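You operate a simulated robot arm through the tools that you are given. There is no shell and no other tool.

Carry out the task below with a simulated robot arm. There is one attempt and no reset: what you move stays moved.

Task
Put things in order on the top of the glazing bench. At the end: the clear cartridge from the top of the glazing bench is on the cream dish; the green memory card stands on top of the grey rubbing stone; the cone stand from the top of the glazing bench stands where the clear cartridge stood; the green sign (marked "FREE") stands on top of the beige marked lump; whatever was shut is shut again. Leave all else as you found it, and nothing knocked over. Set down upright: clear cartridge.

Only the result counts: the job must be done as asked and must still hold three seconds after the hand-in. Knocking over, shifting, dropping, spilling or breaking anything else fails it.

Robot
A 7-joint arm with a two-finger parallel gripper, fixed in place. Base frame: the origin is at the foot of the arm, x ahead of it, y to its left, z up; the work surface is at about z = 0.86. Readings come in m, rad, newtons and seconds.
With the tool pointing down near the work surface it reaches from about 0.24 to 0.68 m from the base axis. Its first joint turns from -1.152 to 1.152 rad. Payload 2.4 kg.
Tool frame: the origin (TCP) lies between the finger pads and is the grasp point; the fingertips stand 0.03 m ahead of it; z points along the fingers, y is the line along which they close. The gripper opens to 0.094 m. The fingers are 0.028 m wide and 0.01 m thick; the gripper's body (0.05 by 0.096 m) begins 0.055 m behind the TCP.
Orientation is told as [roll, pitch, yaw] about the base's x, y, z axes, in that order, counted from this pose: with the fingers straight down and closing along the base's y, the tool's x points along the base's -x, its y along +y and its z along -z.

Tools
- The arm moves only by the tool arm_command. Its argument "increments" is a list of rows, each a list of 2 entries, a list of its own where there are three numbers: the shift along the tool's x, y, z in m, then the turn, a rotation vector about the tool's x, y, z in rad. In form: [[[tx, ty, tz], [wx, wy, wz]], ...]. A call has 1 to 20 rows; each row shifts and turns the commanded pose from where the row before left it, along the tool's axes as they then stand. "claw" is the finger opening in m, from 0 to 0.094, set as the call begins (left out, the last holds). A row lasts 0.2 s, in which the tool goes at most 0.05 m and 0.15 rad; a call with a longer step from one row to the next is refused whole, and so is a gripper value outside its range. A pose out of reach is approached as far as the arm can. The call stops where the force on the tool passes 40 N (or 10 N more than at its start, if that is more) or the arm is blocked; 0.2 s more then pass. The fingers move at their own pace (about 0.153 m/s each) and stop on an object; they squeeze with about 33 N. The grip force told is the motor's: it shows also when the fingers shut on nothing. Time passes only in rows, and 0.2 s behind the last, so rows that do not move let the fingers close. The reply holds the time, the measured pose of the TCP, the force on the tool along the base axes, the opening and the grip force, in the units named above and with some noise, with the torque about the TCP (base axes, N m) and any sound that the robot's microphone picked up.
- Cameras (640 x 400 px; columns grow to the right, rows downward): "scene" is fixed at [0.0426, 0.4724, 1.4547]; the picture's right is [-0.73, -0.68, 0.00], its down [-0.32, 0.35, -0.88] and it looks along [0.60, -0.65, -0.47] (base axes); focal length 335 px, centre (320, 200). "wrist" rides on the gripper at [0.076, 0.014, -0.102] in the tool frame; the picture's right is [-0.18, 0.98, 0.00], its down [-0.75, -0.14, -0.64] and it looks along [-0.63, -0.12, 0.77] (tool axes); focal length 243 px, centre (320, 200). There is no depth. A picture from a camera that has moved, and an enlarged one, comes with that camera's place and axes in the base frame and with its lens.
- get_image(camera): a new picture of that camera. No time passes.
- inspect(camera, box): a new picture of the part [left, top, right, bottom] of that camera's present view, enlarged. No time passes.
- hand_in(): hands the job in; it is judged then, once.

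Nothing tells you positions but the pictures and the camera data. Unless the task says otherwise, let go and move clear before handing in.

The tools are called after "Call:" as a command line: name --argument value ..., lists and objects as JSON in quotes. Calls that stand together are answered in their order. arm_command: Moves the arm, as the interface text tells. Its arguments: {"type":"object","properties":{"increments":{"type":"array","items":{"type":"array"}},"claw":{"type":"number"}},"required":["increments"]} The other tools are called the same way: get_image (camera) takes a picture; inspect (camera, box) takes an enlarged picture of a part of a camera's view; hand_in () hands the job in.

At the start:

```text
t: 0.0
position: [0.4022, -0.2288, 1.2186]
ee_rot: [0.0, -0.001, -0.001]
force: [0.0, -0.2, -0.2]
wrist_torque: [0.0, -0.03, -0.04]
finger_gap: 0.0941
gripper_force: 0.1
```

scene: 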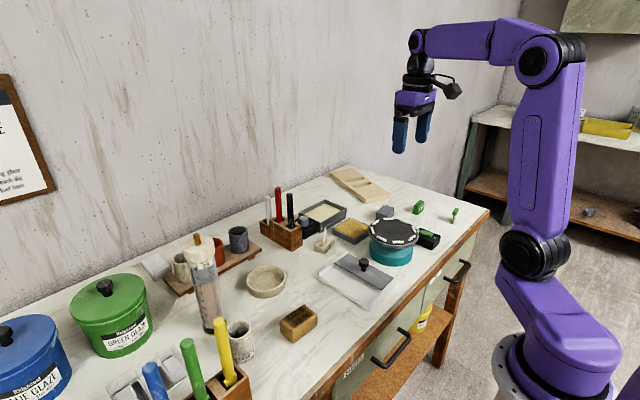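
wrist: 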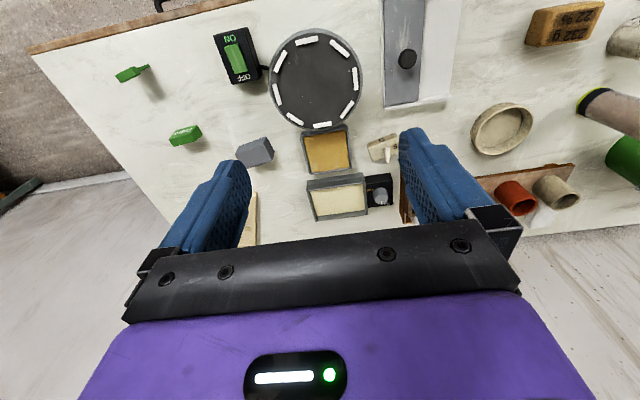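

I see a bench with many items: a turntable, trays, a clear cartridge standing on the left, a beige marked lump, green things and a grey stone near the far corner. I'll look closer before moving.

Call:
inspect --camera "scene" --box '[360, 170, 480, 260]'

Call:
inspect --camera "scene" --box '[250, 170, 410, 270]'

Call:
inspect --camera "scene" --box '[130, 220, 330, 370]'

Call:
inspect --camera "wrist" --box '[100, 20, 420, 220]'

Call:
inspect --camera "wrist" --box '[340, 0, 640, 220]'

Call:
inspect --camera "scene" --box '[300, 240, 480, 400]'

```text
4.44 times, centred on (420, 215) of scene
camera zoom: at [0.0426, 0.4724, 1.4547], right [-0.73, -0.68, 0.0], down [-0.32, 0.35, -0.88], along [0.6, -0.65, -0.47], focal length 1488 px, centre (-124, 133)
```

zoom: 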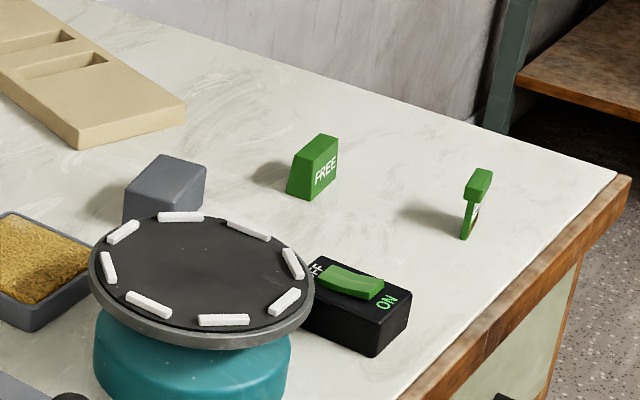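

```text
4.00 times, centred on (330, 220) of scene
camera zoom: at [0.0426, 0.4724, 1.4547], right [-0.73, -0.68, 0.0], down [-0.32, 0.35, -0.88], along [0.6, -0.65, -0.47], focal length 1339 px, centre (280, 120)
```

zoom: 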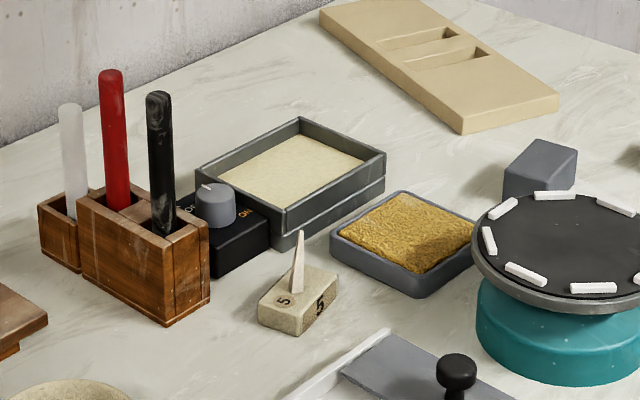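

```text
2.67 times, centred on (230, 295) of scene
camera zoom: at [0.0426, 0.4724, 1.4547], right [-0.73, -0.68, 0.0], down [-0.32, 0.35, -0.88], along [0.6, -0.65, -0.47], focal length 893 px, centre (560, -53)
```

zoom: 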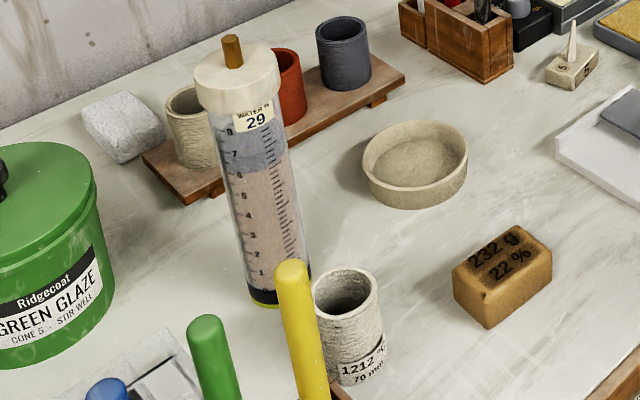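

```text
2.00 times, centred on (260, 120) of wrist
camera zoom: at [0.3265, -0.2148, 1.3202], right [0.18, 0.98, 0.0], down [0.75, -0.14, 0.64], along [0.63, -0.12, -0.77], focal length 485 px, centre (440, 360)
```

zoom: 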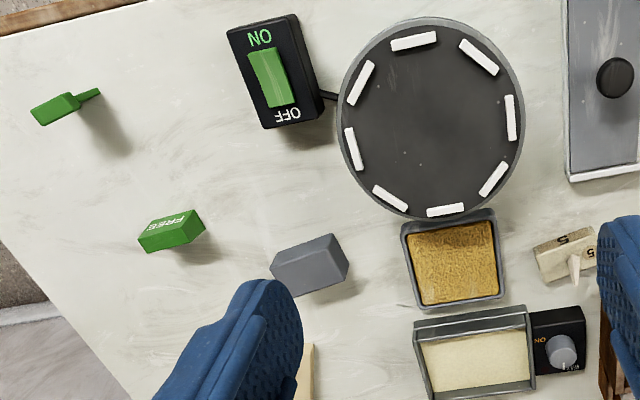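

```text
1.82 times, centred on (490, 110) of wrist
camera zoom: at [0.3265, -0.2148, 1.3202], right [0.18, 0.98, 0.0], down [0.75, -0.14, 0.64], along [0.63, -0.12, -0.77], focal length 441 px, centre (11, 364)
```

zoom: 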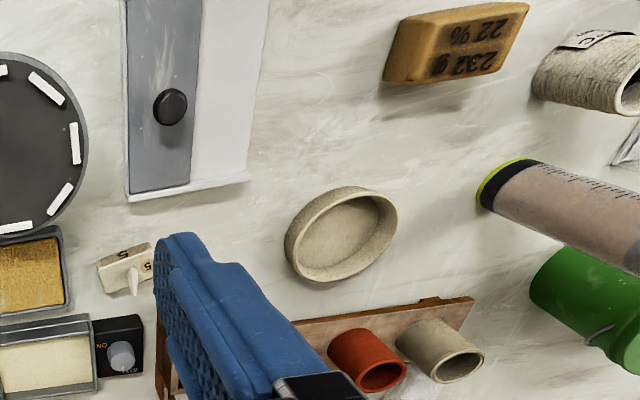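

```text
2.50 times, centred on (390, 320) of scene
camera zoom: at [0.0426, 0.4724, 1.4547], right [-0.73, -0.68, 0.0], down [-0.32, 0.35, -0.88], along [0.6, -0.65, -0.47], focal length 837 px, centre (145, -100)
```

zoom: 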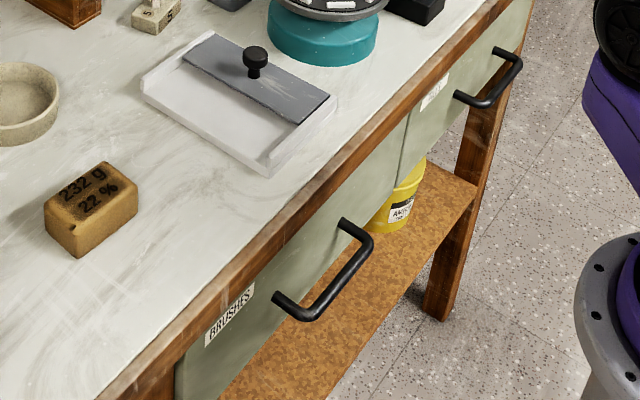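

I need closer looks at the odd green object on the right, the near left tray, and the drawers.

Call:
inspect --camera "scene" --box '[435, 195, 475, 235]'

Call:
inspect --camera "wrist" --box '[100, 50, 220, 160]'

Call:
inspect --camera "scene" --box '[90, 300, 290, 400]'

Call:
inspect --camera "scene" --box '[0, 230, 180, 400]'

Call:
inspect --camera "scene" --box '[460, 80, 640, 250]'

Call:
inspect --camera "scene" --box '[380, 210, 440, 250]'

```text
10.00 times, centred on (455, 215) of scene
camera zoom: at [0.0426, 0.4724, 1.4547], right [-0.73, -0.68, 0.0], down [-0.32, 0.35, -0.88], along [0.6, -0.65, -0.47], focal length 3347 px, centre (-1030, 50)
```

zoom: 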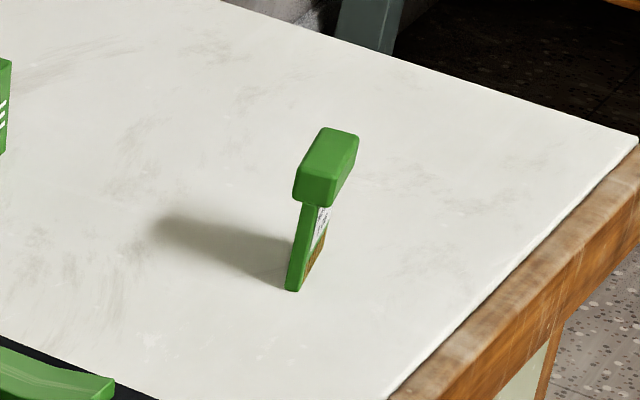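

```text
3.64 times, centred on (160, 105) of wrist
camera zoom: at [0.3265, -0.2148, 1.3202], right [0.18, 0.98, 0.0], down [0.75, -0.14, 0.64], along [0.63, -0.12, -0.77], focal length 882 px, centre (902, 546)
```

zoom: 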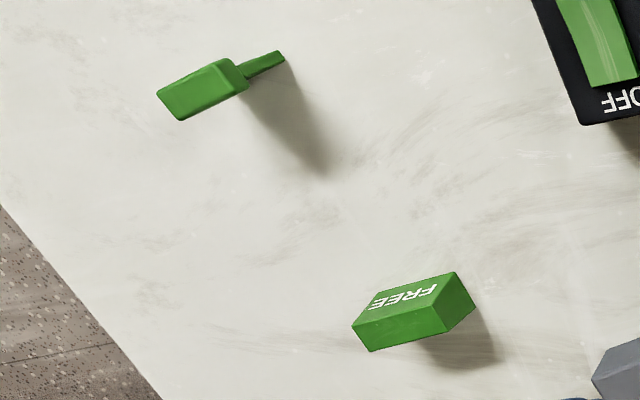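

```text
3.20 times, centred on (190, 350) of scene
camera zoom: at [0.0426, 0.4724, 1.4547], right [-0.73, -0.68, 0.0], down [-0.32, 0.35, -0.88], along [0.6, -0.65, -0.47], focal length 1071 px, centre (736, -280)
```

zoom: 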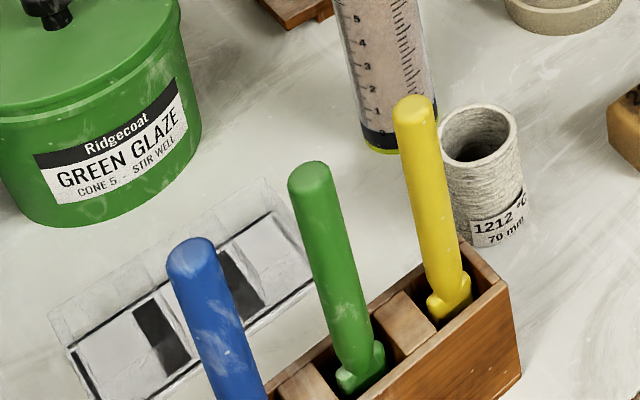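

```text
2.35 times, centred on (90, 315) of scene
camera zoom: at [0.0426, 0.4724, 1.4547], right [-0.73, -0.68, 0.0], down [-0.32, 0.35, -0.88], along [0.6, -0.65, -0.47], focal length 788 px, centre (861, -71)
```

zoom: 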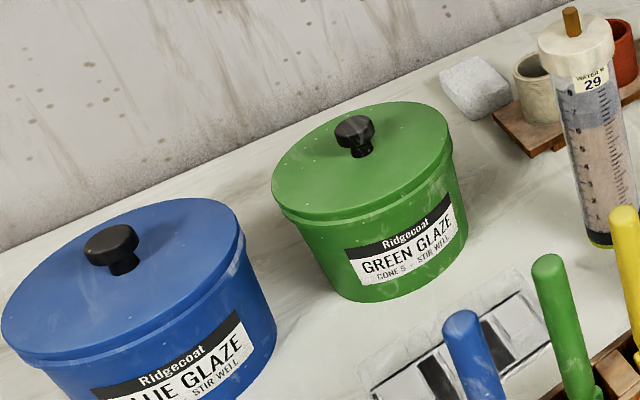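

```text
2.35 times, centred on (550, 165) of scene
camera zoom: at [0.0426, 0.4724, 1.4547], right [-0.73, -0.68, 0.0], down [-0.32, 0.35, -0.88], along [0.6, -0.65, -0.47], focal length 788 px, centre (-221, 282)
```

zoom: 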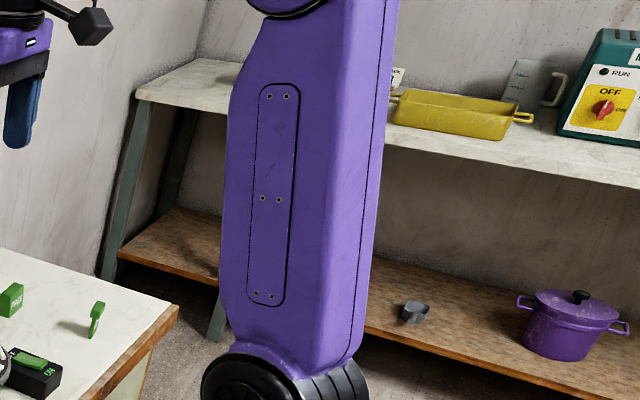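

```text
10.00 times, centred on (410, 230) of scene
camera zoom: at [0.0426, 0.4724, 1.4547], right [-0.73, -0.68, 0.0], down [-0.32, 0.35, -0.88], along [0.6, -0.65, -0.47], focal length 3347 px, centre (-580, -100)
```

zoom: 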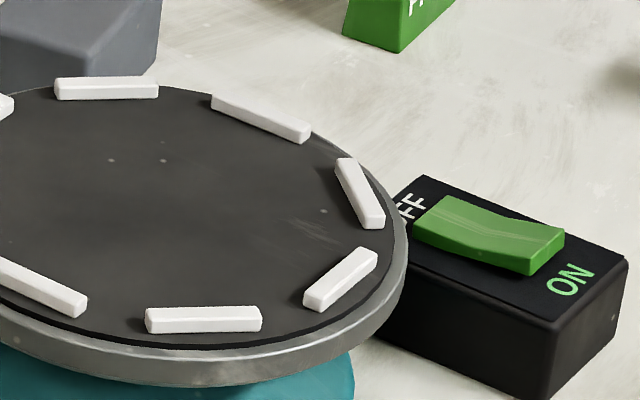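

The small green upright plate at the right end of the bench is the memory card, roughly at (0.37, -0.53). The FREE sign is near (0.485, -0.51) and the grey block near (0.55, -0.40). I'm moving above the card for a close look.

Call:
arm_command --increments '[[[0.004, -0.033, 0.018], [0, 0, 0]], [[0.004, -0.033, 0.018], [0, 0, 0]], [[0.004, -0.033, 0.018], [0, 0, 0]], [[0.004, -0.033, 0.018], [0, 0, 0]], [[0.004, -0.033, 0.018], [0, 0, 0]], [[0.004, -0.033, 0.018], [0, 0, 0]], [[0.004, -0.033, 0.018], [0, 0, 0]], [[0.004, -0.033, 0.018], [0, 0, 0]]]'

Call:
get_image --camera "wrist"

Call:
get_image --camera "scene"

```text
t: 1.8
position: [0.3696, -0.4944, 1.0729]
ee_rot: [-0.001, 0.0, 0.001]
force: [-0.2, -0.5, -1.2]
wrist_torque: [0.01, 0.01, 0.01]
finger_gap: 0.0941
gripper_force: 0.0
```

```text
taken
camera wrist: at [0.2937, -0.4803, 1.1762], right [0.18, 0.98, 0.0], down [0.75, -0.14, 0.64], along [0.63, -0.12, -0.77], focal length 243 px, centre (320, 200)
```

wrist: 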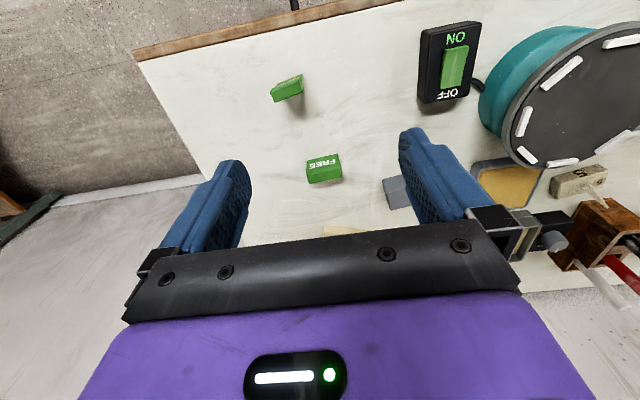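

```text
taken
```

scene: 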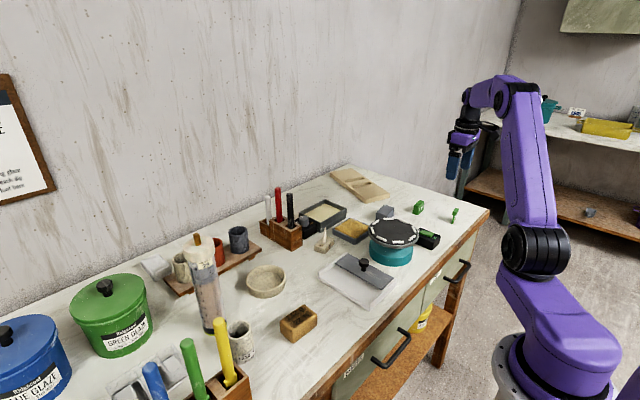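

Call:
inspect --camera "wrist" --box '[240, 60, 340, 120]'

Call:
inspect --camera "wrist" --box '[280, 140, 420, 230]'

```text
6.40 times, centred on (290, 90) of wrist
camera zoom: at [0.2937, -0.4803, 1.1762], right [0.18, 0.98, 0.0], down [0.75, -0.14, 0.64], along [0.63, -0.12, -0.77], focal length 1553 px, centre (512, 904)
```

zoom: 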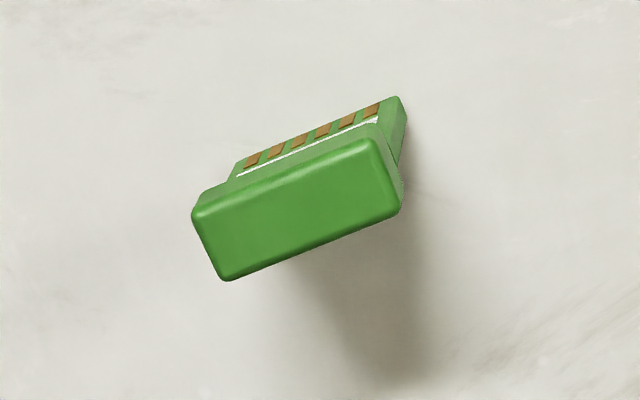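

```text
4.44 times, centred on (350, 185) of wrist
camera zoom: at [0.2937, -0.4803, 1.1762], right [0.18, 0.98, 0.0], down [0.75, -0.14, 0.64], along [0.63, -0.12, -0.77], focal length 1078 px, centre (187, 267)
```

zoom: 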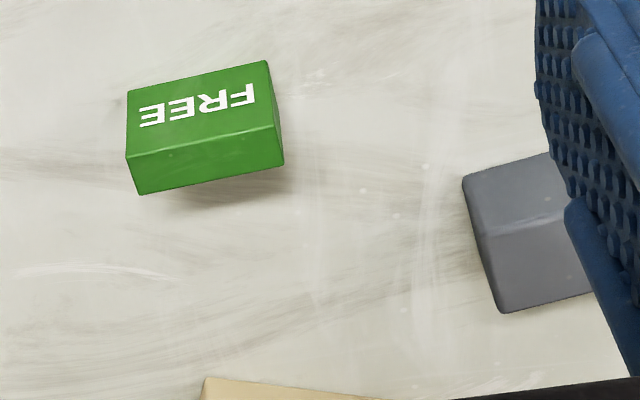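

The memory card is confirmed (gold contacts along its foot); its head is centred near (0.364, -0.531), about 34 x 12 mm. I'm looking more closely at the FREE sign and grey block before grasping.

Call:
inspect --camera "scene" --box '[400, 190, 440, 220]'

Call:
inspect --camera "scene" --box '[366, 194, 406, 224]'

Call:
inspect --camera "scene" --box '[130, 240, 190, 285]'

Call:
inspect --camera "scene" --box '[270, 295, 330, 345]'

```text
13.33 times, centred on (420, 205) of scene
camera zoom: at [0.0426, 0.4724, 1.4547], right [-0.73, -0.68, 0.0], down [-0.32, 0.35, -0.88], along [0.6, -0.65, -0.47], focal length 4463 px, centre (-1013, 133)
```

zoom: 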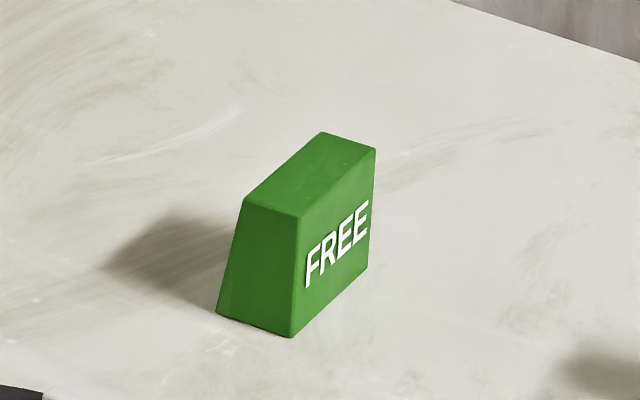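

```text
13.33 times, centred on (386, 209) of scene
camera zoom: at [0.0426, 0.4724, 1.4547], right [-0.73, -0.68, 0.0], down [-0.32, 0.35, -0.88], along [0.6, -0.65, -0.47], focal length 4463 px, centre (-560, 80)
```

zoom: 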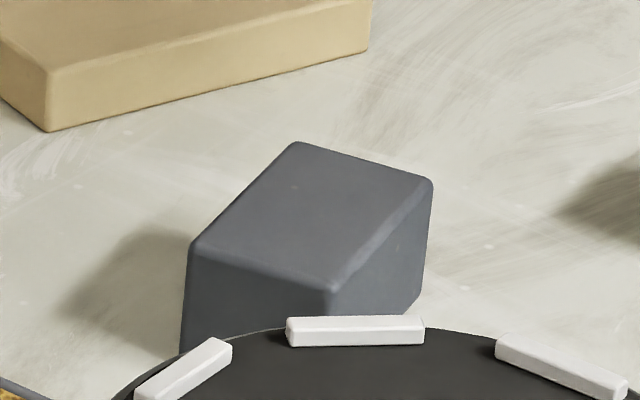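

```text
8.89 times, centred on (160, 262) of scene
camera zoom: at [0.0426, 0.4724, 1.4547], right [-0.73, -0.68, 0.0], down [-0.32, 0.35, -0.88], along [0.6, -0.65, -0.47], focal length 2975 px, centre (1742, -356)
```

zoom: 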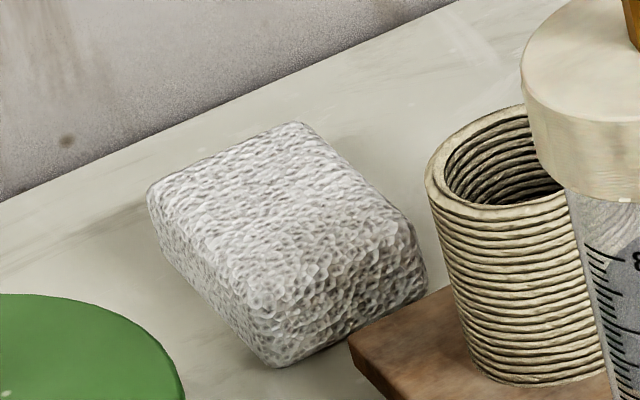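

```text
8.00 times, centred on (300, 320) of scene
camera zoom: at [0.0426, 0.4724, 1.4547], right [-0.73, -0.68, 0.0], down [-0.32, 0.35, -0.88], along [0.6, -0.65, -0.47], focal length 2678 px, centre (480, -760)
```

zoom: 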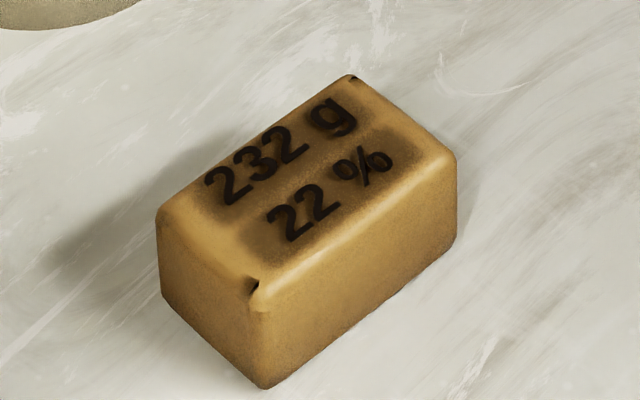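

The pale rough stone at the back is well out of reach, and the smooth grey block by the wheel fits "grey rubbing stone". I'm lining up over the card, turning about 9.5°, and descending part way to check.

Call:
arm_command --increments '[[[0.0027, -0.018, 0.02], [0, 0, 0]], [[0.0028, -0.018, 0.02], [0, 0, 0]], [[0, 0, 0.02], [0, 0, -0.083]], [[0, 0, 0.02], [0, 0, -0.083]], [[0, 0, 0.02], [0, 0, 0]]]'

Call:
get_image --camera "wrist"

Call:
inspect --camera "scene" --box '[420, 150, 500, 250]'

```text
t: 3.0
position: [0.3656, -0.5295, 0.9735]
ee_rot: [0.001, 0.001, 0.168]
force: [0.0, 0.1, 0.1]
wrist_torque: [-0.01, 0.01, 0.02]
finger_gap: 0.0942
gripper_force: 0.0
```

```text
taken
camera wrist: at [0.2874, -0.5286, 1.0765], right [0.02, 1.0, 0.0], down [0.77, -0.01, 0.64], along [0.64, -0.01, -0.77], focal length 243 px, centre (320, 200)
```

wrist: 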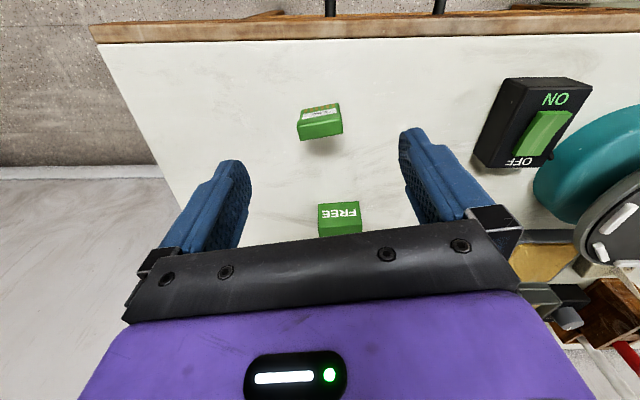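

```text
4.00 times, centred on (460, 200) of scene
camera zoom: at [0.0426, 0.4724, 1.4547], right [-0.73, -0.68, 0.0], down [-0.32, 0.35, -0.88], along [0.6, -0.65, -0.47], focal length 1339 px, centre (-240, 200)
```

zoom: 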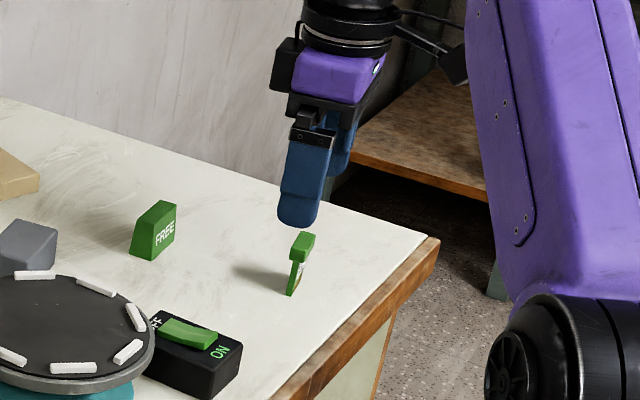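

Call:
inspect --camera "wrist" --box '[270, 80, 370, 150]'

Call:
inspect --camera "wrist" --box '[290, 170, 390, 240]'

```text
5.71 times, centred on (320, 115) of wrist
camera zoom: at [0.2874, -0.5286, 1.0765], right [0.02, 1.0, 0.0], down [0.77, -0.01, 0.64], along [0.64, -0.01, -0.77], focal length 1386 px, centre (320, 686)
```

zoom: 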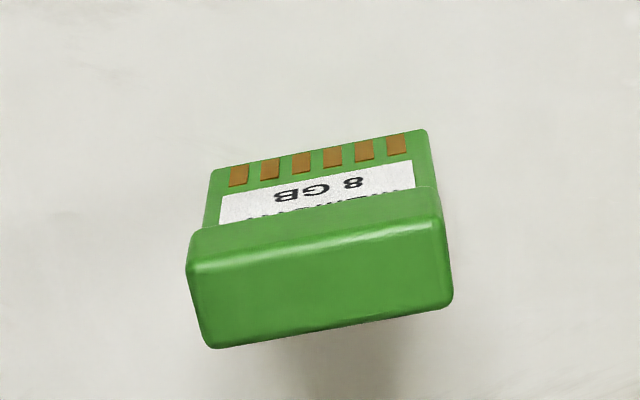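

```text
5.71 times, centred on (340, 205) of wrist
camera zoom: at [0.2874, -0.5286, 1.0765], right [0.02, 1.0, 0.0], down [0.77, -0.01, 0.64], along [0.64, -0.01, -0.77], focal length 1386 px, centre (206, 171)
```

zoom: 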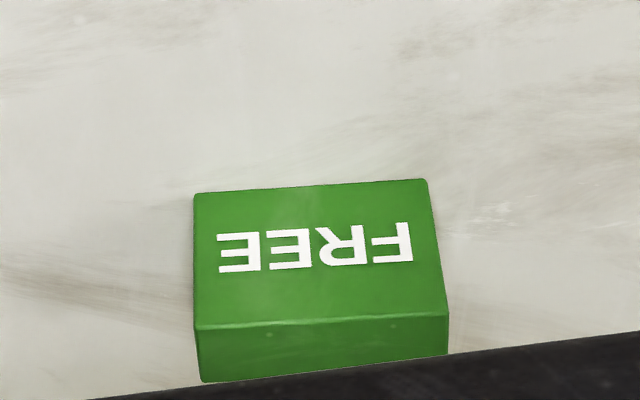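

The card reads "8 GB" and the tool is aligned over it. I'm descending and gripping its two narrow ends.

Call:
arm_command --increments '[[[0.0005, 0, 0.025], [0, 0, 0]], [[0.0005, 0, 0.025], [0, 0, 0]], [[0, 0, 0.025], [0, 0, 0]]]'

Call:
get_image --camera "wrist"

Call:
inspect --camera "scene" --box '[420, 170, 490, 240]'

```text
t: 3.8
position: [0.3616, -0.5295, 0.8982]
ee_rot: [0.0, -0.001, 0.166]
force: [0.3, 1.0, -0.5]
wrist_torque: [-0.05, 0.0, -0.02]
finger_gap: 0.0939
gripper_force: 0.0
```

```text
taken
camera wrist: at [0.2851, -0.5285, 1.0011], right [0.02, 1.0, 0.0], down [0.77, -0.01, 0.64], along [0.64, -0.01, -0.77], focal length 243 px, centre (320, 200)
```

wrist: 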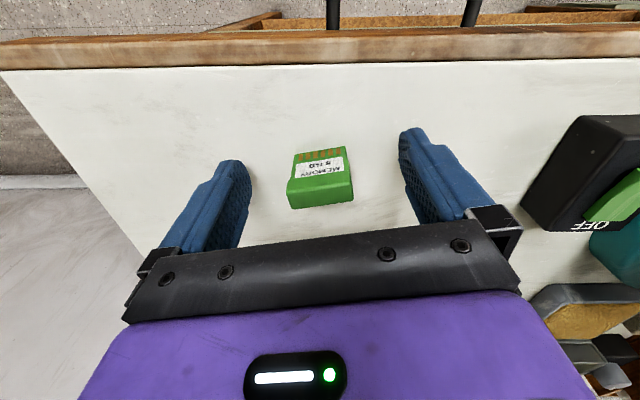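

```text
5.71 times, centred on (455, 205) of scene
camera zoom: at [0.0426, 0.4724, 1.4547], right [-0.73, -0.68, 0.0], down [-0.32, 0.35, -0.88], along [0.6, -0.65, -0.47], focal length 1913 px, centre (-451, 171)
```

zoom: 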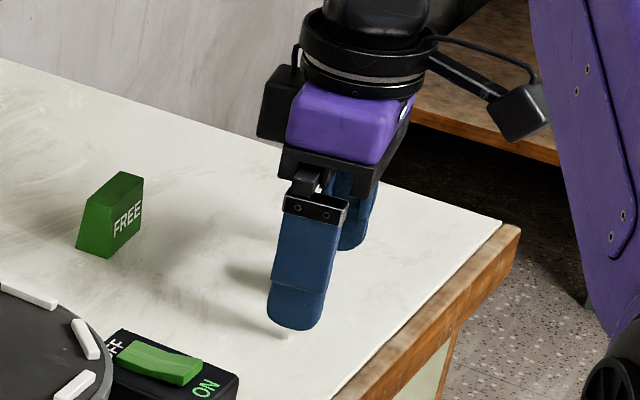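

Fingers straddle the card centrally; I'm closing them.

Call:
arm_command --increments '[[[0, 0, 0], [0, 0, 0]], [[0, 0, 0], [0, 0, 0]], [[0, 0, 0], [0, 0, 0]], [[0, 0, 0], [0, 0, 0]]]' --claw 0.0

Call:
get_image --camera "wrist"

```text
t: 4.8
position: [0.3625, -0.5304, 0.8984]
ee_rot: [0.0, 0.0, 0.167]
force: [-0.3, 0.1, 0.9]
wrist_torque: [-0.02, 0.0, -0.02]
finger_gap: 0.0329
gripper_force: 33.1
```

```text
taken
camera wrist: at [0.285, -0.5285, 1.0013], right [0.02, 1.0, 0.0], down [0.77, -0.01, 0.64], along [0.64, -0.01, -0.77], focal length 243 px, centre (320, 200)
```

wrist: 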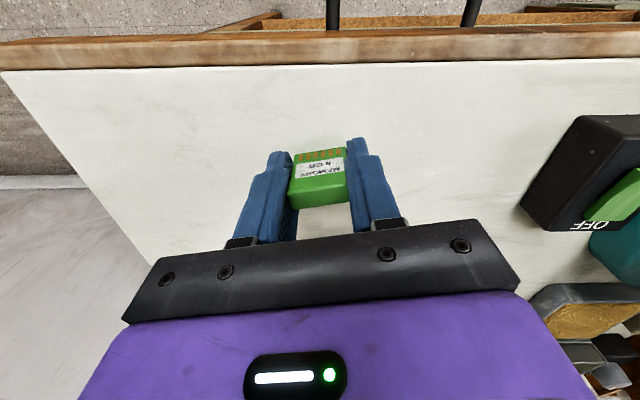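

The card is held (gap 33 mm). I'm lifting and moving toward the grey stone, stopping short for a view.

Call:
arm_command --increments '[[[0, 0, -0.02], [0, 0, 0]], [[0, 0, -0.04], [0, 0, 0]], [[0, 0, -0.045], [0, 0, 0]], [[0, 0, -0.045], [0, 0, 0]], [[-0.0313, 0.0211, 0], [0, 0, 0]], [[-0.0313, 0.0211, 0], [0, 0, 0]], [[-0.0313, 0.0211, 0], [0, 0, 0]], [[-0.0313, 0.0211, 0], [0, 0, 0]], [[-0.0313, 0.0211, 0], [0, 0, 0]]]'

Call:
get_image --camera "wrist"

Call:
inspect --camera "scene" --box '[340, 130, 480, 240]'

```text
t: 6.8
position: [0.5019, -0.3995, 1.05]
ee_rot: [0.0, 0.0, 0.166]
force: [0.7, 0.2, -0.1]
wrist_torque: [0.02, -0.01, 0.01]
finger_gap: 0.0326
gripper_force: 32.9
```

```text
taken
camera wrist: at [0.424, -0.3976, 1.1527], right [0.02, 1.0, 0.0], down [0.77, -0.01, 0.64], along [0.64, -0.01, -0.77], focal length 243 px, centre (320, 200)
```

wrist: 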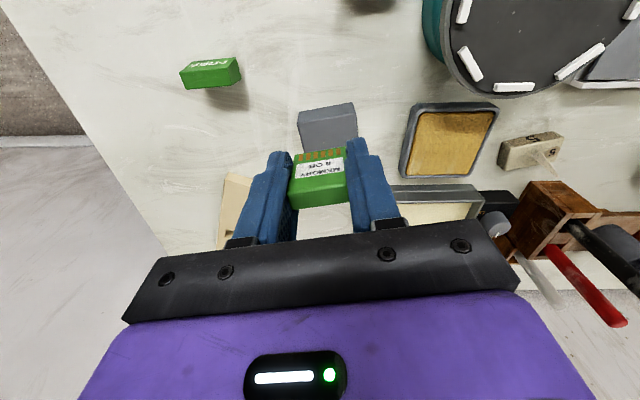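

```text
3.64 times, centred on (410, 185) of scene
camera zoom: at [0.0426, 0.4723, 1.4547], right [-0.73, -0.68, 0.0], down [-0.32, 0.35, -0.88], along [0.6, -0.65, -0.47], focal length 1217 px, centre (-7, 254)
```

zoom: 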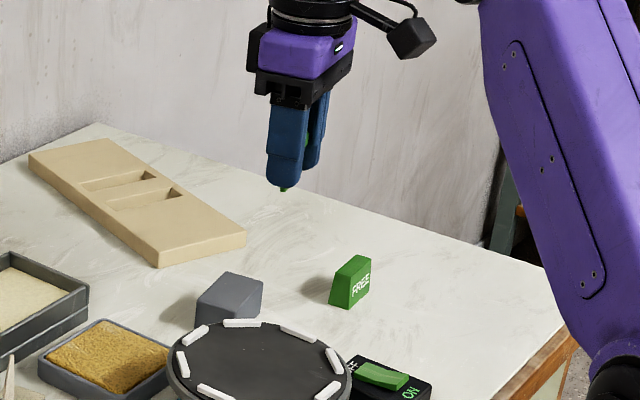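

Moving directly over the stone so that it appears clear of the held card.

Call:
arm_command --increments '[[[-0.0237, -0.004, 0], [0, 0, 0]], [[-0.0237, -0.004, 0], [0, 0, 0]]]'

Call:
inspect --camera "wrist" --box '[260, 40, 380, 210]'

Call:
get_image --camera "wrist"

```text
t: 7.4
position: [0.5501, -0.3997, 1.0484]
ee_rot: [0.002, 0.002, 0.166]
force: [-0.3, 0.5, -0.5]
wrist_torque: [0.0, 0.03, 0.0]
finger_gap: 0.033
gripper_force: 32.7
```

```text
2.35 times, centred on (320, 125) of wrist
camera zoom: at [0.4716, -0.3979, 1.1514], right [0.02, 1.0, 0.0], down [0.77, -0.02, 0.64], along [0.64, -0.01, -0.77], focal length 571 px, centre (320, 376)
```

zoom: 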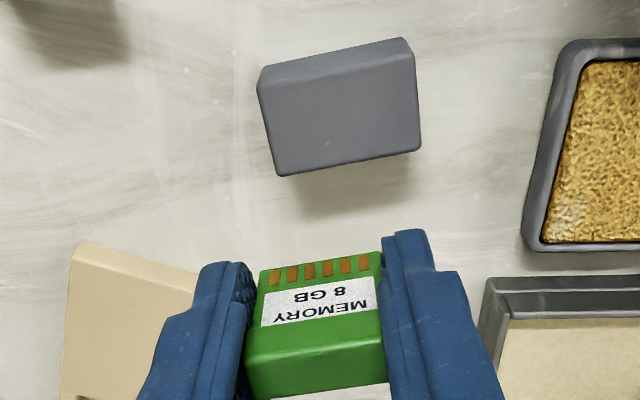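

```text
taken
camera wrist: at [0.4716, -0.3979, 1.1514], right [0.02, 1.0, 0.0], down [0.77, -0.02, 0.64], along [0.64, -0.01, -0.77], focal length 243 px, centre (320, 200)
```

wrist: 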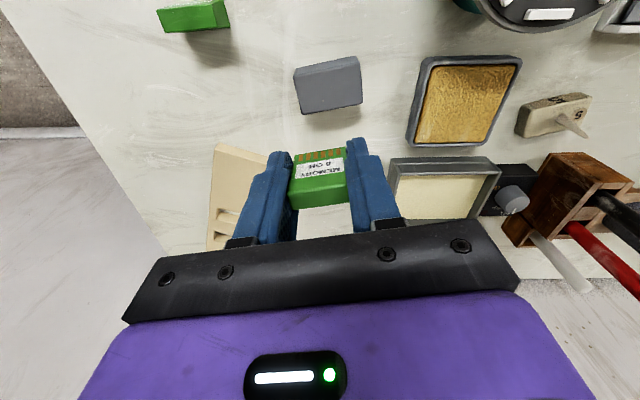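

The stone's top is about 63 x 40 mm, centred near (0.543, -0.389), top at about z 0.891 and nearly parallel to the tool. I'm shifting over its centre and descending to about 15 mm above it.

Call:
arm_command --increments '[[[0.0048, 0.011, 0.0], [0, 0, 0]], [[0, 0, 0.035], [0, 0, 0]], [[0, 0, 0.035], [0, 0, 0]], [[0, 0, 0.033], [0, 0, 0]], [[0, 0, 0], [0, 0, 0]]]'

Call:
inspect --camera "wrist" --box '[240, 80, 400, 230]'

Call:
inspect --camera "scene" --box '[350, 160, 420, 240]'

```text
t: 8.6
position: [0.5467, -0.3881, 0.9459]
ee_rot: [0.0, 0.001, 0.164]
force: [0.0, 0.4, -0.4]
wrist_torque: [0.0, -0.03, -0.02]
finger_gap: 0.0328
gripper_force: 32.7
```

```text
2.67 times, centred on (320, 155) of wrist
camera zoom: at [0.4687, -0.3869, 1.049], right [0.02, 1.0, 0.0], down [0.77, -0.01, 0.64], along [0.64, -0.01, -0.77], focal length 647 px, centre (320, 320)
```

zoom: 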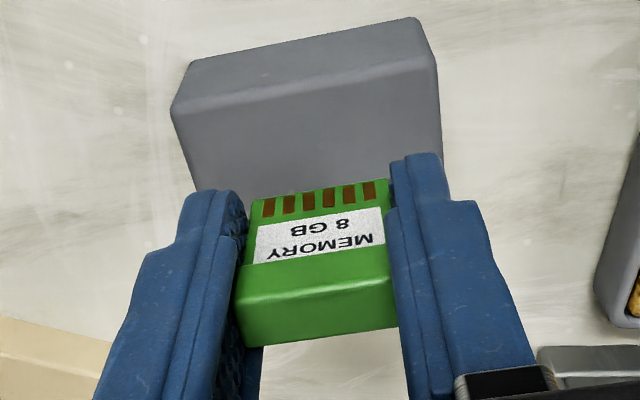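

```text
5.00 times, centred on (385, 200) of scene
camera zoom: at [0.0426, 0.4724, 1.4547], right [-0.73, -0.68, 0.0], down [-0.32, 0.35, -0.88], along [0.6, -0.65, -0.47], focal length 1674 px, centre (-5, 200)
```

zoom: 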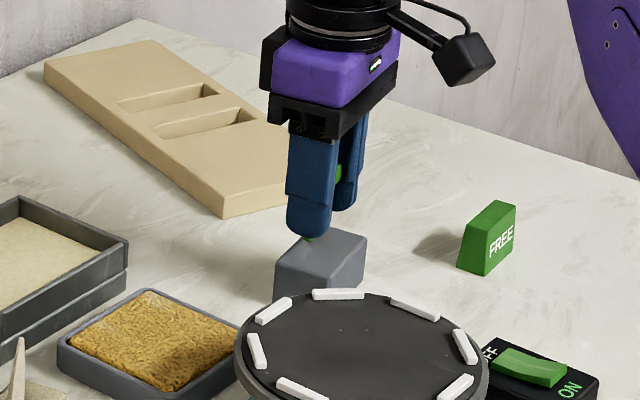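

Centring over the stone looks right; I'm lowering slowly now, watching the force.

Call:
arm_command --increments '[[[0, 0, 0.006], [0, 0, 0]], [[0, 0, 0.005], [0, 0, 0]], [[0, 0, 0], [0, 0, 0]]]'

Call:
inspect --camera "scene" --box '[365, 180, 405, 220]'

Call:
inspect --camera "wrist" --box '[260, 110, 380, 210]'

```text
t: 9.4
position: [0.5435, -0.3904, 0.9343]
ee_rot: [0.001, 0.0, 0.166]
force: [-0.4, -0.1, 0.6]
wrist_torque: [0.01, 0.0, 0.01]
finger_gap: 0.0328
gripper_force: 32.9
```

```text
10.00 times, centred on (385, 200) of scene
camera zoom: at [0.0426, 0.4724, 1.4547], right [-0.73, -0.68, 0.0], down [-0.32, 0.35, -0.88], along [0.6, -0.65, -0.47], focal length 3347 px, centre (-330, 200)
```

zoom: 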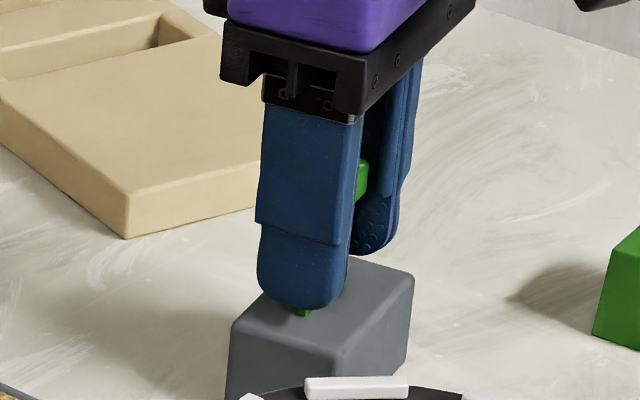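

```text
4.00 times, centred on (320, 160) of wrist
camera zoom: at [0.4664, -0.3881, 1.037], right [0.02, 1.0, 0.0], down [0.77, -0.01, 0.64], along [0.64, -0.01, -0.77], focal length 970 px, centre (320, 360)
```

zoom: 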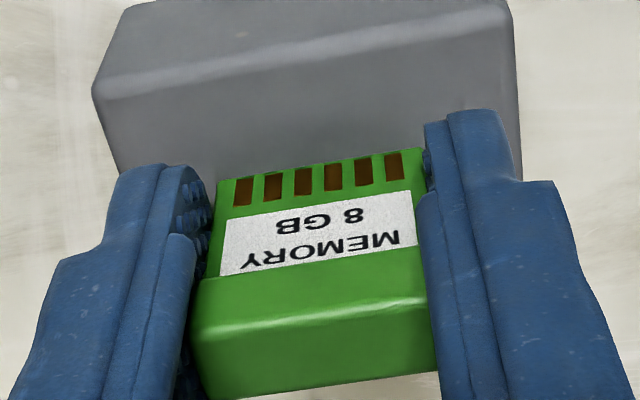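

Still slightly above; stepping down in small moves.

Call:
arm_command --increments '[[[0, 0, 0.0015], [0, 0, 0]], [[0, 0, 0.0015], [0, 0, 0]], [[0, 0, 0], [0, 0, 0]]]'

Call:
inspect --camera "scene" --box '[375, 198, 395, 218]'

```text
t: 10.2
position: [0.5431, -0.3893, 0.9329]
ee_rot: [-0.004, -0.006, 0.165]
force: [0.9, -0.3, 19.8]
wrist_torque: [0.09, 0.0, -0.03]
finger_gap: 0.0325
gripper_force: 33.0
```

```text
16.00 times, centred on (385, 208) of scene
camera zoom: at [0.0422, 0.4726, 1.4546], right [-0.73, -0.68, 0.0], down [-0.32, 0.35, -0.88], along [0.6, -0.65, -0.47], focal length 5356 px, centre (-720, 72)
```

zoom: 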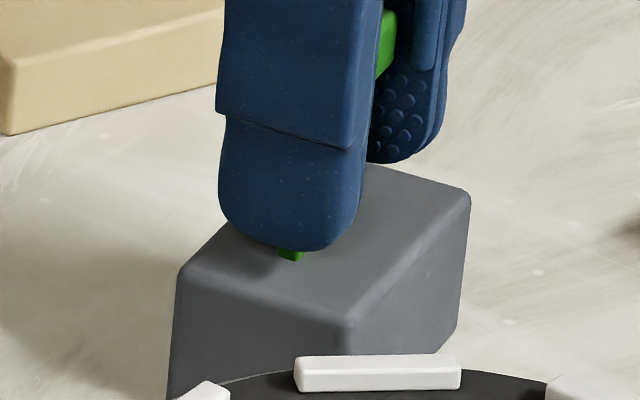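

Contact (20 N). Backing off slightly so almost no force remains before releasing.

Call:
arm_command --increments '[[[0, 0, -0.0013], [0, 0, 0]], [[0, 0, 0], [0, 0, 0]]]'

```text
t: 10.8
position: [0.5424, -0.3887, 0.9342]
ee_rot: [0.0, -0.002, 0.166]
force: [4.5, -0.8, 16.5]
wrist_torque: [-0.05, -0.22, -0.01]
finger_gap: 0.0326
gripper_force: 33.2
```

Call:
arm_command --increments '[[[0, 0, -0.0008], [0, 0, 0]], [[0, 0, 0], [0, 0, 0]]]'

Call:
inspect --camera "wrist" --box '[260, 110, 380, 210]'

```text
t: 11.4
position: [0.5427, -0.389, 0.9332]
ee_rot: [0.0, 0.0, 0.165]
force: [3.6, 0.9, 17.6]
wrist_torque: [0.05, -0.16, 0.02]
finger_gap: 0.0328
gripper_force: 32.9
```

```text
4.00 times, centred on (320, 160) of wrist
camera zoom: at [0.4652, -0.388, 1.0362], right [0.02, 1.0, 0.0], down [0.77, -0.01, 0.64], along [0.64, -0.01, -0.77], focal length 970 px, centre (320, 360)
```

zoom: 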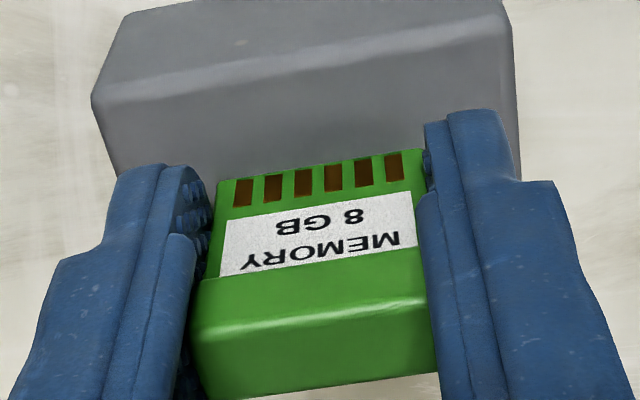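

Call:
arm_command --increments '[[[0, 0, -0.001], [0, 0, 0]], [[0, 0, 0], [0, 0, 0]]]'

```text
t: 12.0
position: [0.5417, -0.3897, 0.933]
ee_rot: [0.001, 0.002, 0.166]
force: [2.0, -0.2, 5.7]
wrist_torque: [-0.08, -0.07, -0.01]
finger_gap: 0.0329
gripper_force: 33.0
```

Call:
arm_command --increments '[[[0, 0, -0.0004], [0, 0, 0]], [[0, 0, 0], [0, 0, 0]]]'

Call:
inspect --camera "scene" --box '[375, 198, 395, 218]'

```text
t: 12.6
position: [0.5415, -0.3891, 0.9329]
ee_rot: [0.001, 0.001, 0.167]
force: [-0.5, 0.4, 1.1]
wrist_torque: [0.01, 0.02, -0.01]
finger_gap: 0.0328
gripper_force: 33.3
```

```text
16.00 times, centred on (385, 208) of scene
camera zoom: at [0.0425, 0.4724, 1.4547], right [-0.73, -0.68, 0.0], down [-0.32, 0.35, -0.88], along [0.6, -0.65, -0.47], focal length 5356 px, centre (-720, 72)
```

zoom: 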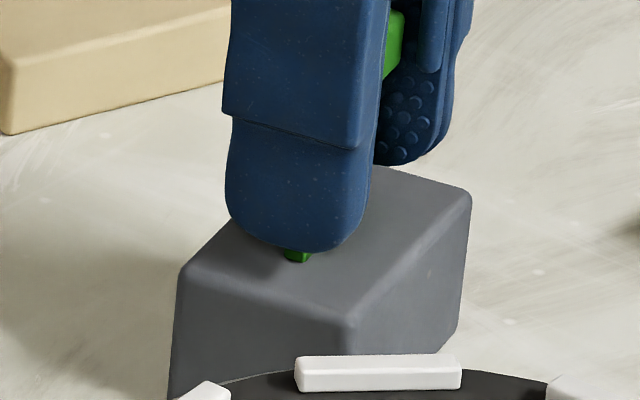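

Force is near zero and the card looks square on the stone. Opening slightly first.

Call:
arm_command --increments '[[[0, 0, 0], [0, 0, 0]], [[0, 0, 0], [0, 0, 0]]]' --claw 0.04

Call:
inspect --camera "wrist" --box '[260, 110, 380, 210]'

Call:
inspect --camera "scene" --box '[375, 198, 395, 218]'

```text
t: 13.2
position: [0.5432, -0.39, 0.9339]
ee_rot: [0.001, 0.0, 0.164]
force: [0.1, -0.3, -0.1]
wrist_torque: [0.02, 0.0, 0.02]
finger_gap: 0.04
gripper_force: 0.0
```

```text
4.00 times, centred on (320, 160) of wrist
camera zoom: at [0.4654, -0.3881, 1.0371], right [0.02, 1.0, 0.0], down [0.77, -0.01, 0.64], along [0.64, -0.01, -0.77], focal length 970 px, centre (320, 360)
```

zoom: 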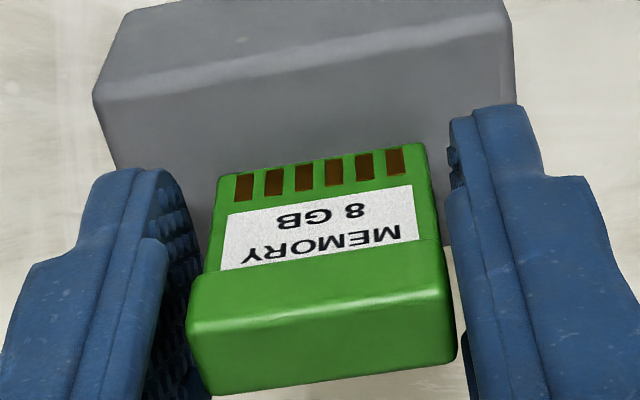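

```text
16.00 times, centred on (385, 208) of scene
camera zoom: at [0.0426, 0.4724, 1.4547], right [-0.73, -0.68, 0.0], down [-0.32, 0.35, -0.88], along [0.6, -0.65, -0.47], focal length 5356 px, centre (-720, 72)
```

zoom: 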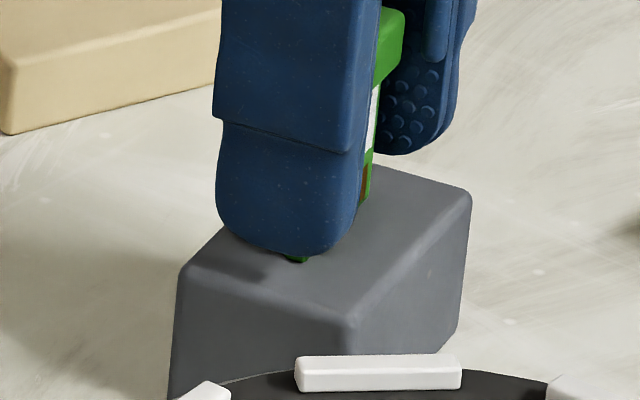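

The card stands on its own. I'm opening more and rising straight up.

Call:
arm_command --increments '[[[0, 0, 0], [0, 0, 0]], [[0, 0, -0.01], [0, 0, 0]], [[0, 0, -0.03], [0, 0, 0]], [[0, 0, -0.04], [0, 0, 0]], [[0, 0, -0.04], [0, 0, 0]]]' --claw 0.07

Call:
get_image --camera "wrist"

Call:
inspect --camera "scene" --box '[360, 180, 440, 230]'

```text
t: 14.4
position: [0.5427, -0.3911, 1.0546]
ee_rot: [-0.001, 0.001, 0.168]
force: [-0.9, 0.2, 0.0]
wrist_torque: [0.0, 0.01, 0.01]
finger_gap: 0.07
gripper_force: 0.0
```

```text
taken
camera wrist: at [0.4648, -0.389, 1.1561], right [0.02, 1.0, 0.0], down [0.77, -0.01, 0.64], along [0.64, -0.01, -0.77], focal length 243 px, centre (320, 200)
```

wrist: 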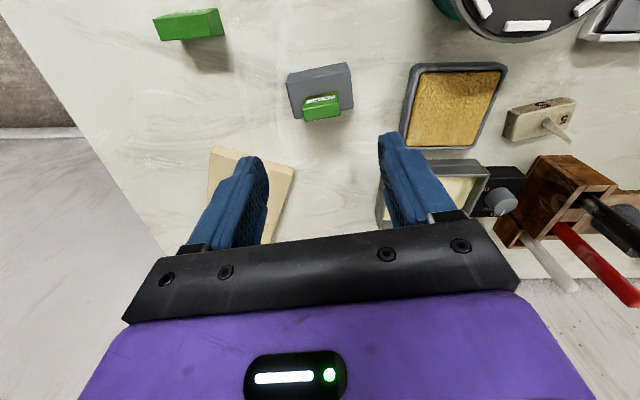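

```text
8.00 times, centred on (400, 205) of scene
camera zoom: at [0.0426, 0.4724, 1.4547], right [-0.73, -0.68, 0.0], down [-0.32, 0.35, -0.88], along [0.6, -0.65, -0.47], focal length 2678 px, centre (-320, 160)
```

zoom: 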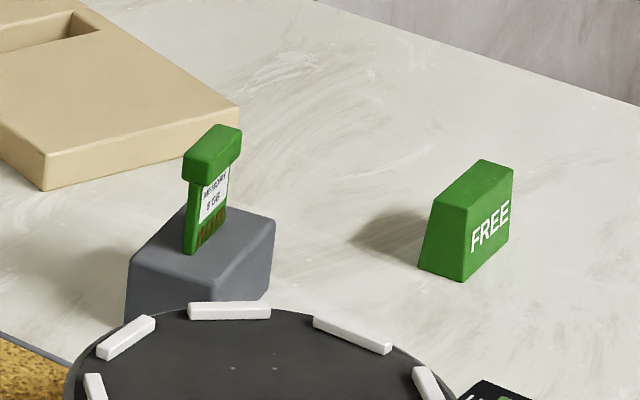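

The card now stands on the stone. Next is the FREE sign near (0.48, -0.511), about 46 mm long along y and 40 mm tall; I'm moving above it.

Call:
arm_command --increments '[[[0.022, -0.0217, 0.0], [0, 0, 0]], [[0.022, -0.0217, 0.01], [0, 0, 0]], [[0.022, -0.0217, 0.02], [0, 0, 0]], [[0.022, -0.0217, 0.02], [0, 0, 0]], [[0, 0, 0], [0, 0, 0.096]]]' --claw 0.094

Call:
get_image --camera "wrist"

Call:
inspect --camera "wrist" --box '[260, 60, 380, 170]'

```text
t: 15.6
position: [0.4687, -0.4907, 1.005]
ee_rot: [0.0, 0.0, 0.069]
force: [0.1, -0.8, 1.4]
wrist_torque: [0.03, 0.0, 0.02]
finger_gap: 0.0941
gripper_force: 0.0
```

```text
taken
camera wrist: at [0.3923, -0.4813, 1.1078], right [0.12, 0.99, 0.0], down [0.76, -0.09, 0.64], along [0.64, -0.07, -0.77], focal length 243 px, centre (320, 200)
```

wrist: 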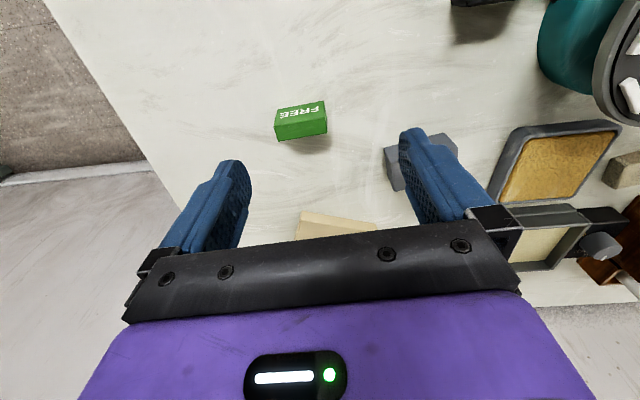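

```text
3.64 times, centred on (320, 115) of wrist
camera zoom: at [0.3923, -0.4813, 1.1078], right [0.12, 0.99, 0.0], down [0.76, -0.09, 0.64], along [0.64, -0.07, -0.77], focal length 882 px, centre (320, 509)
```

zoom: 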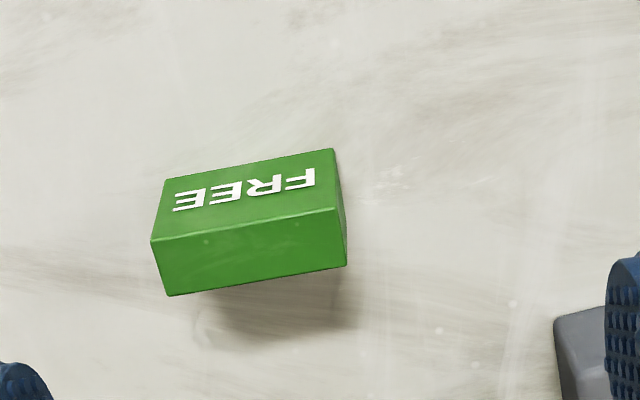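

The sign's top centre is at about (0.481, -0.508) and its yaw matches the tool. I'm shifting above it and partly descending to test reach.

Call:
arm_command --increments '[[[-0.0122, -0.019, 0.01], [0, 0, 0]], [[0, 0, 0.03], [0, 0, 0]], [[0, 0, 0.015], [0, 0, 0]], [[0, 0, 0], [0, 0, 0]]]'

Call:
get_image --camera "wrist"

Call:
inspect --camera "scene" --box '[370, 150, 470, 230]'

```text
t: 16.6
position: [0.4771, -0.4977, 0.9535]
ee_rot: [0.001, 0.001, 0.07]
force: [-0.2, 1.6, -0.5]
wrist_torque: [0.03, -0.01, -0.02]
finger_gap: 0.0941
gripper_force: 0.0
out of reach, approached as far as the arm can: row 1
```

```text
taken
camera wrist: at [0.3998, -0.4896, 1.0567], right [0.11, 0.99, 0.0], down [0.76, -0.09, 0.64], along [0.64, -0.07, -0.77], focal length 243 px, centre (320, 200)
```

wrist: 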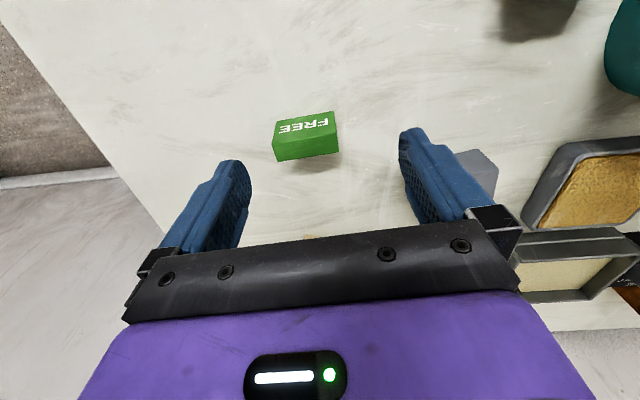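

```text
5.00 times, centred on (420, 190) of scene
camera zoom: at [0.0426, 0.4724, 1.4547], right [-0.73, -0.68, 0.0], down [-0.32, 0.35, -0.88], along [0.6, -0.65, -0.47], focal length 1674 px, centre (-180, 250)
```

zoom: 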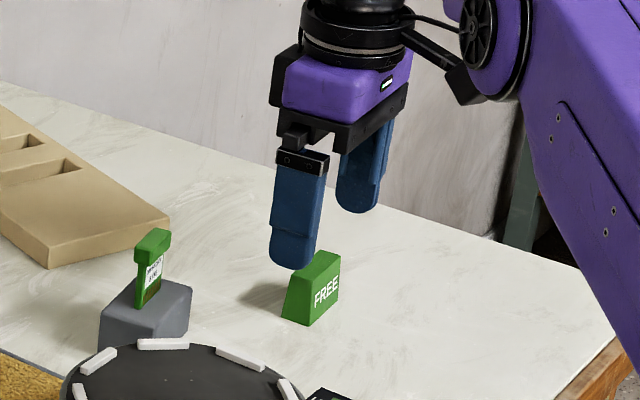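

Straight down falls about 12 mm short of the sign. Since the fingers close along y, I'll tilt the tool a little about that axis (fingertips outward), which keeps the pads flat on the sign's ends and gains reach.

Call:
arm_command --increments '[[[0, 0, -0.01], [0, -0.1, 0]], [[0, 0, 0], [0, -0.1, 0]], [[0, 0, 0], [0, 0, 0]]]'

```text
t: 17.4
position: [0.4769, -0.4966, 0.9648]
ee_rot: [-0.001, -0.201, 0.069]
force: [-0.2, 0.2, 0.7]
wrist_torque: [-0.01, 0.02, 0.01]
finger_gap: 0.094
gripper_force: 0.1
```

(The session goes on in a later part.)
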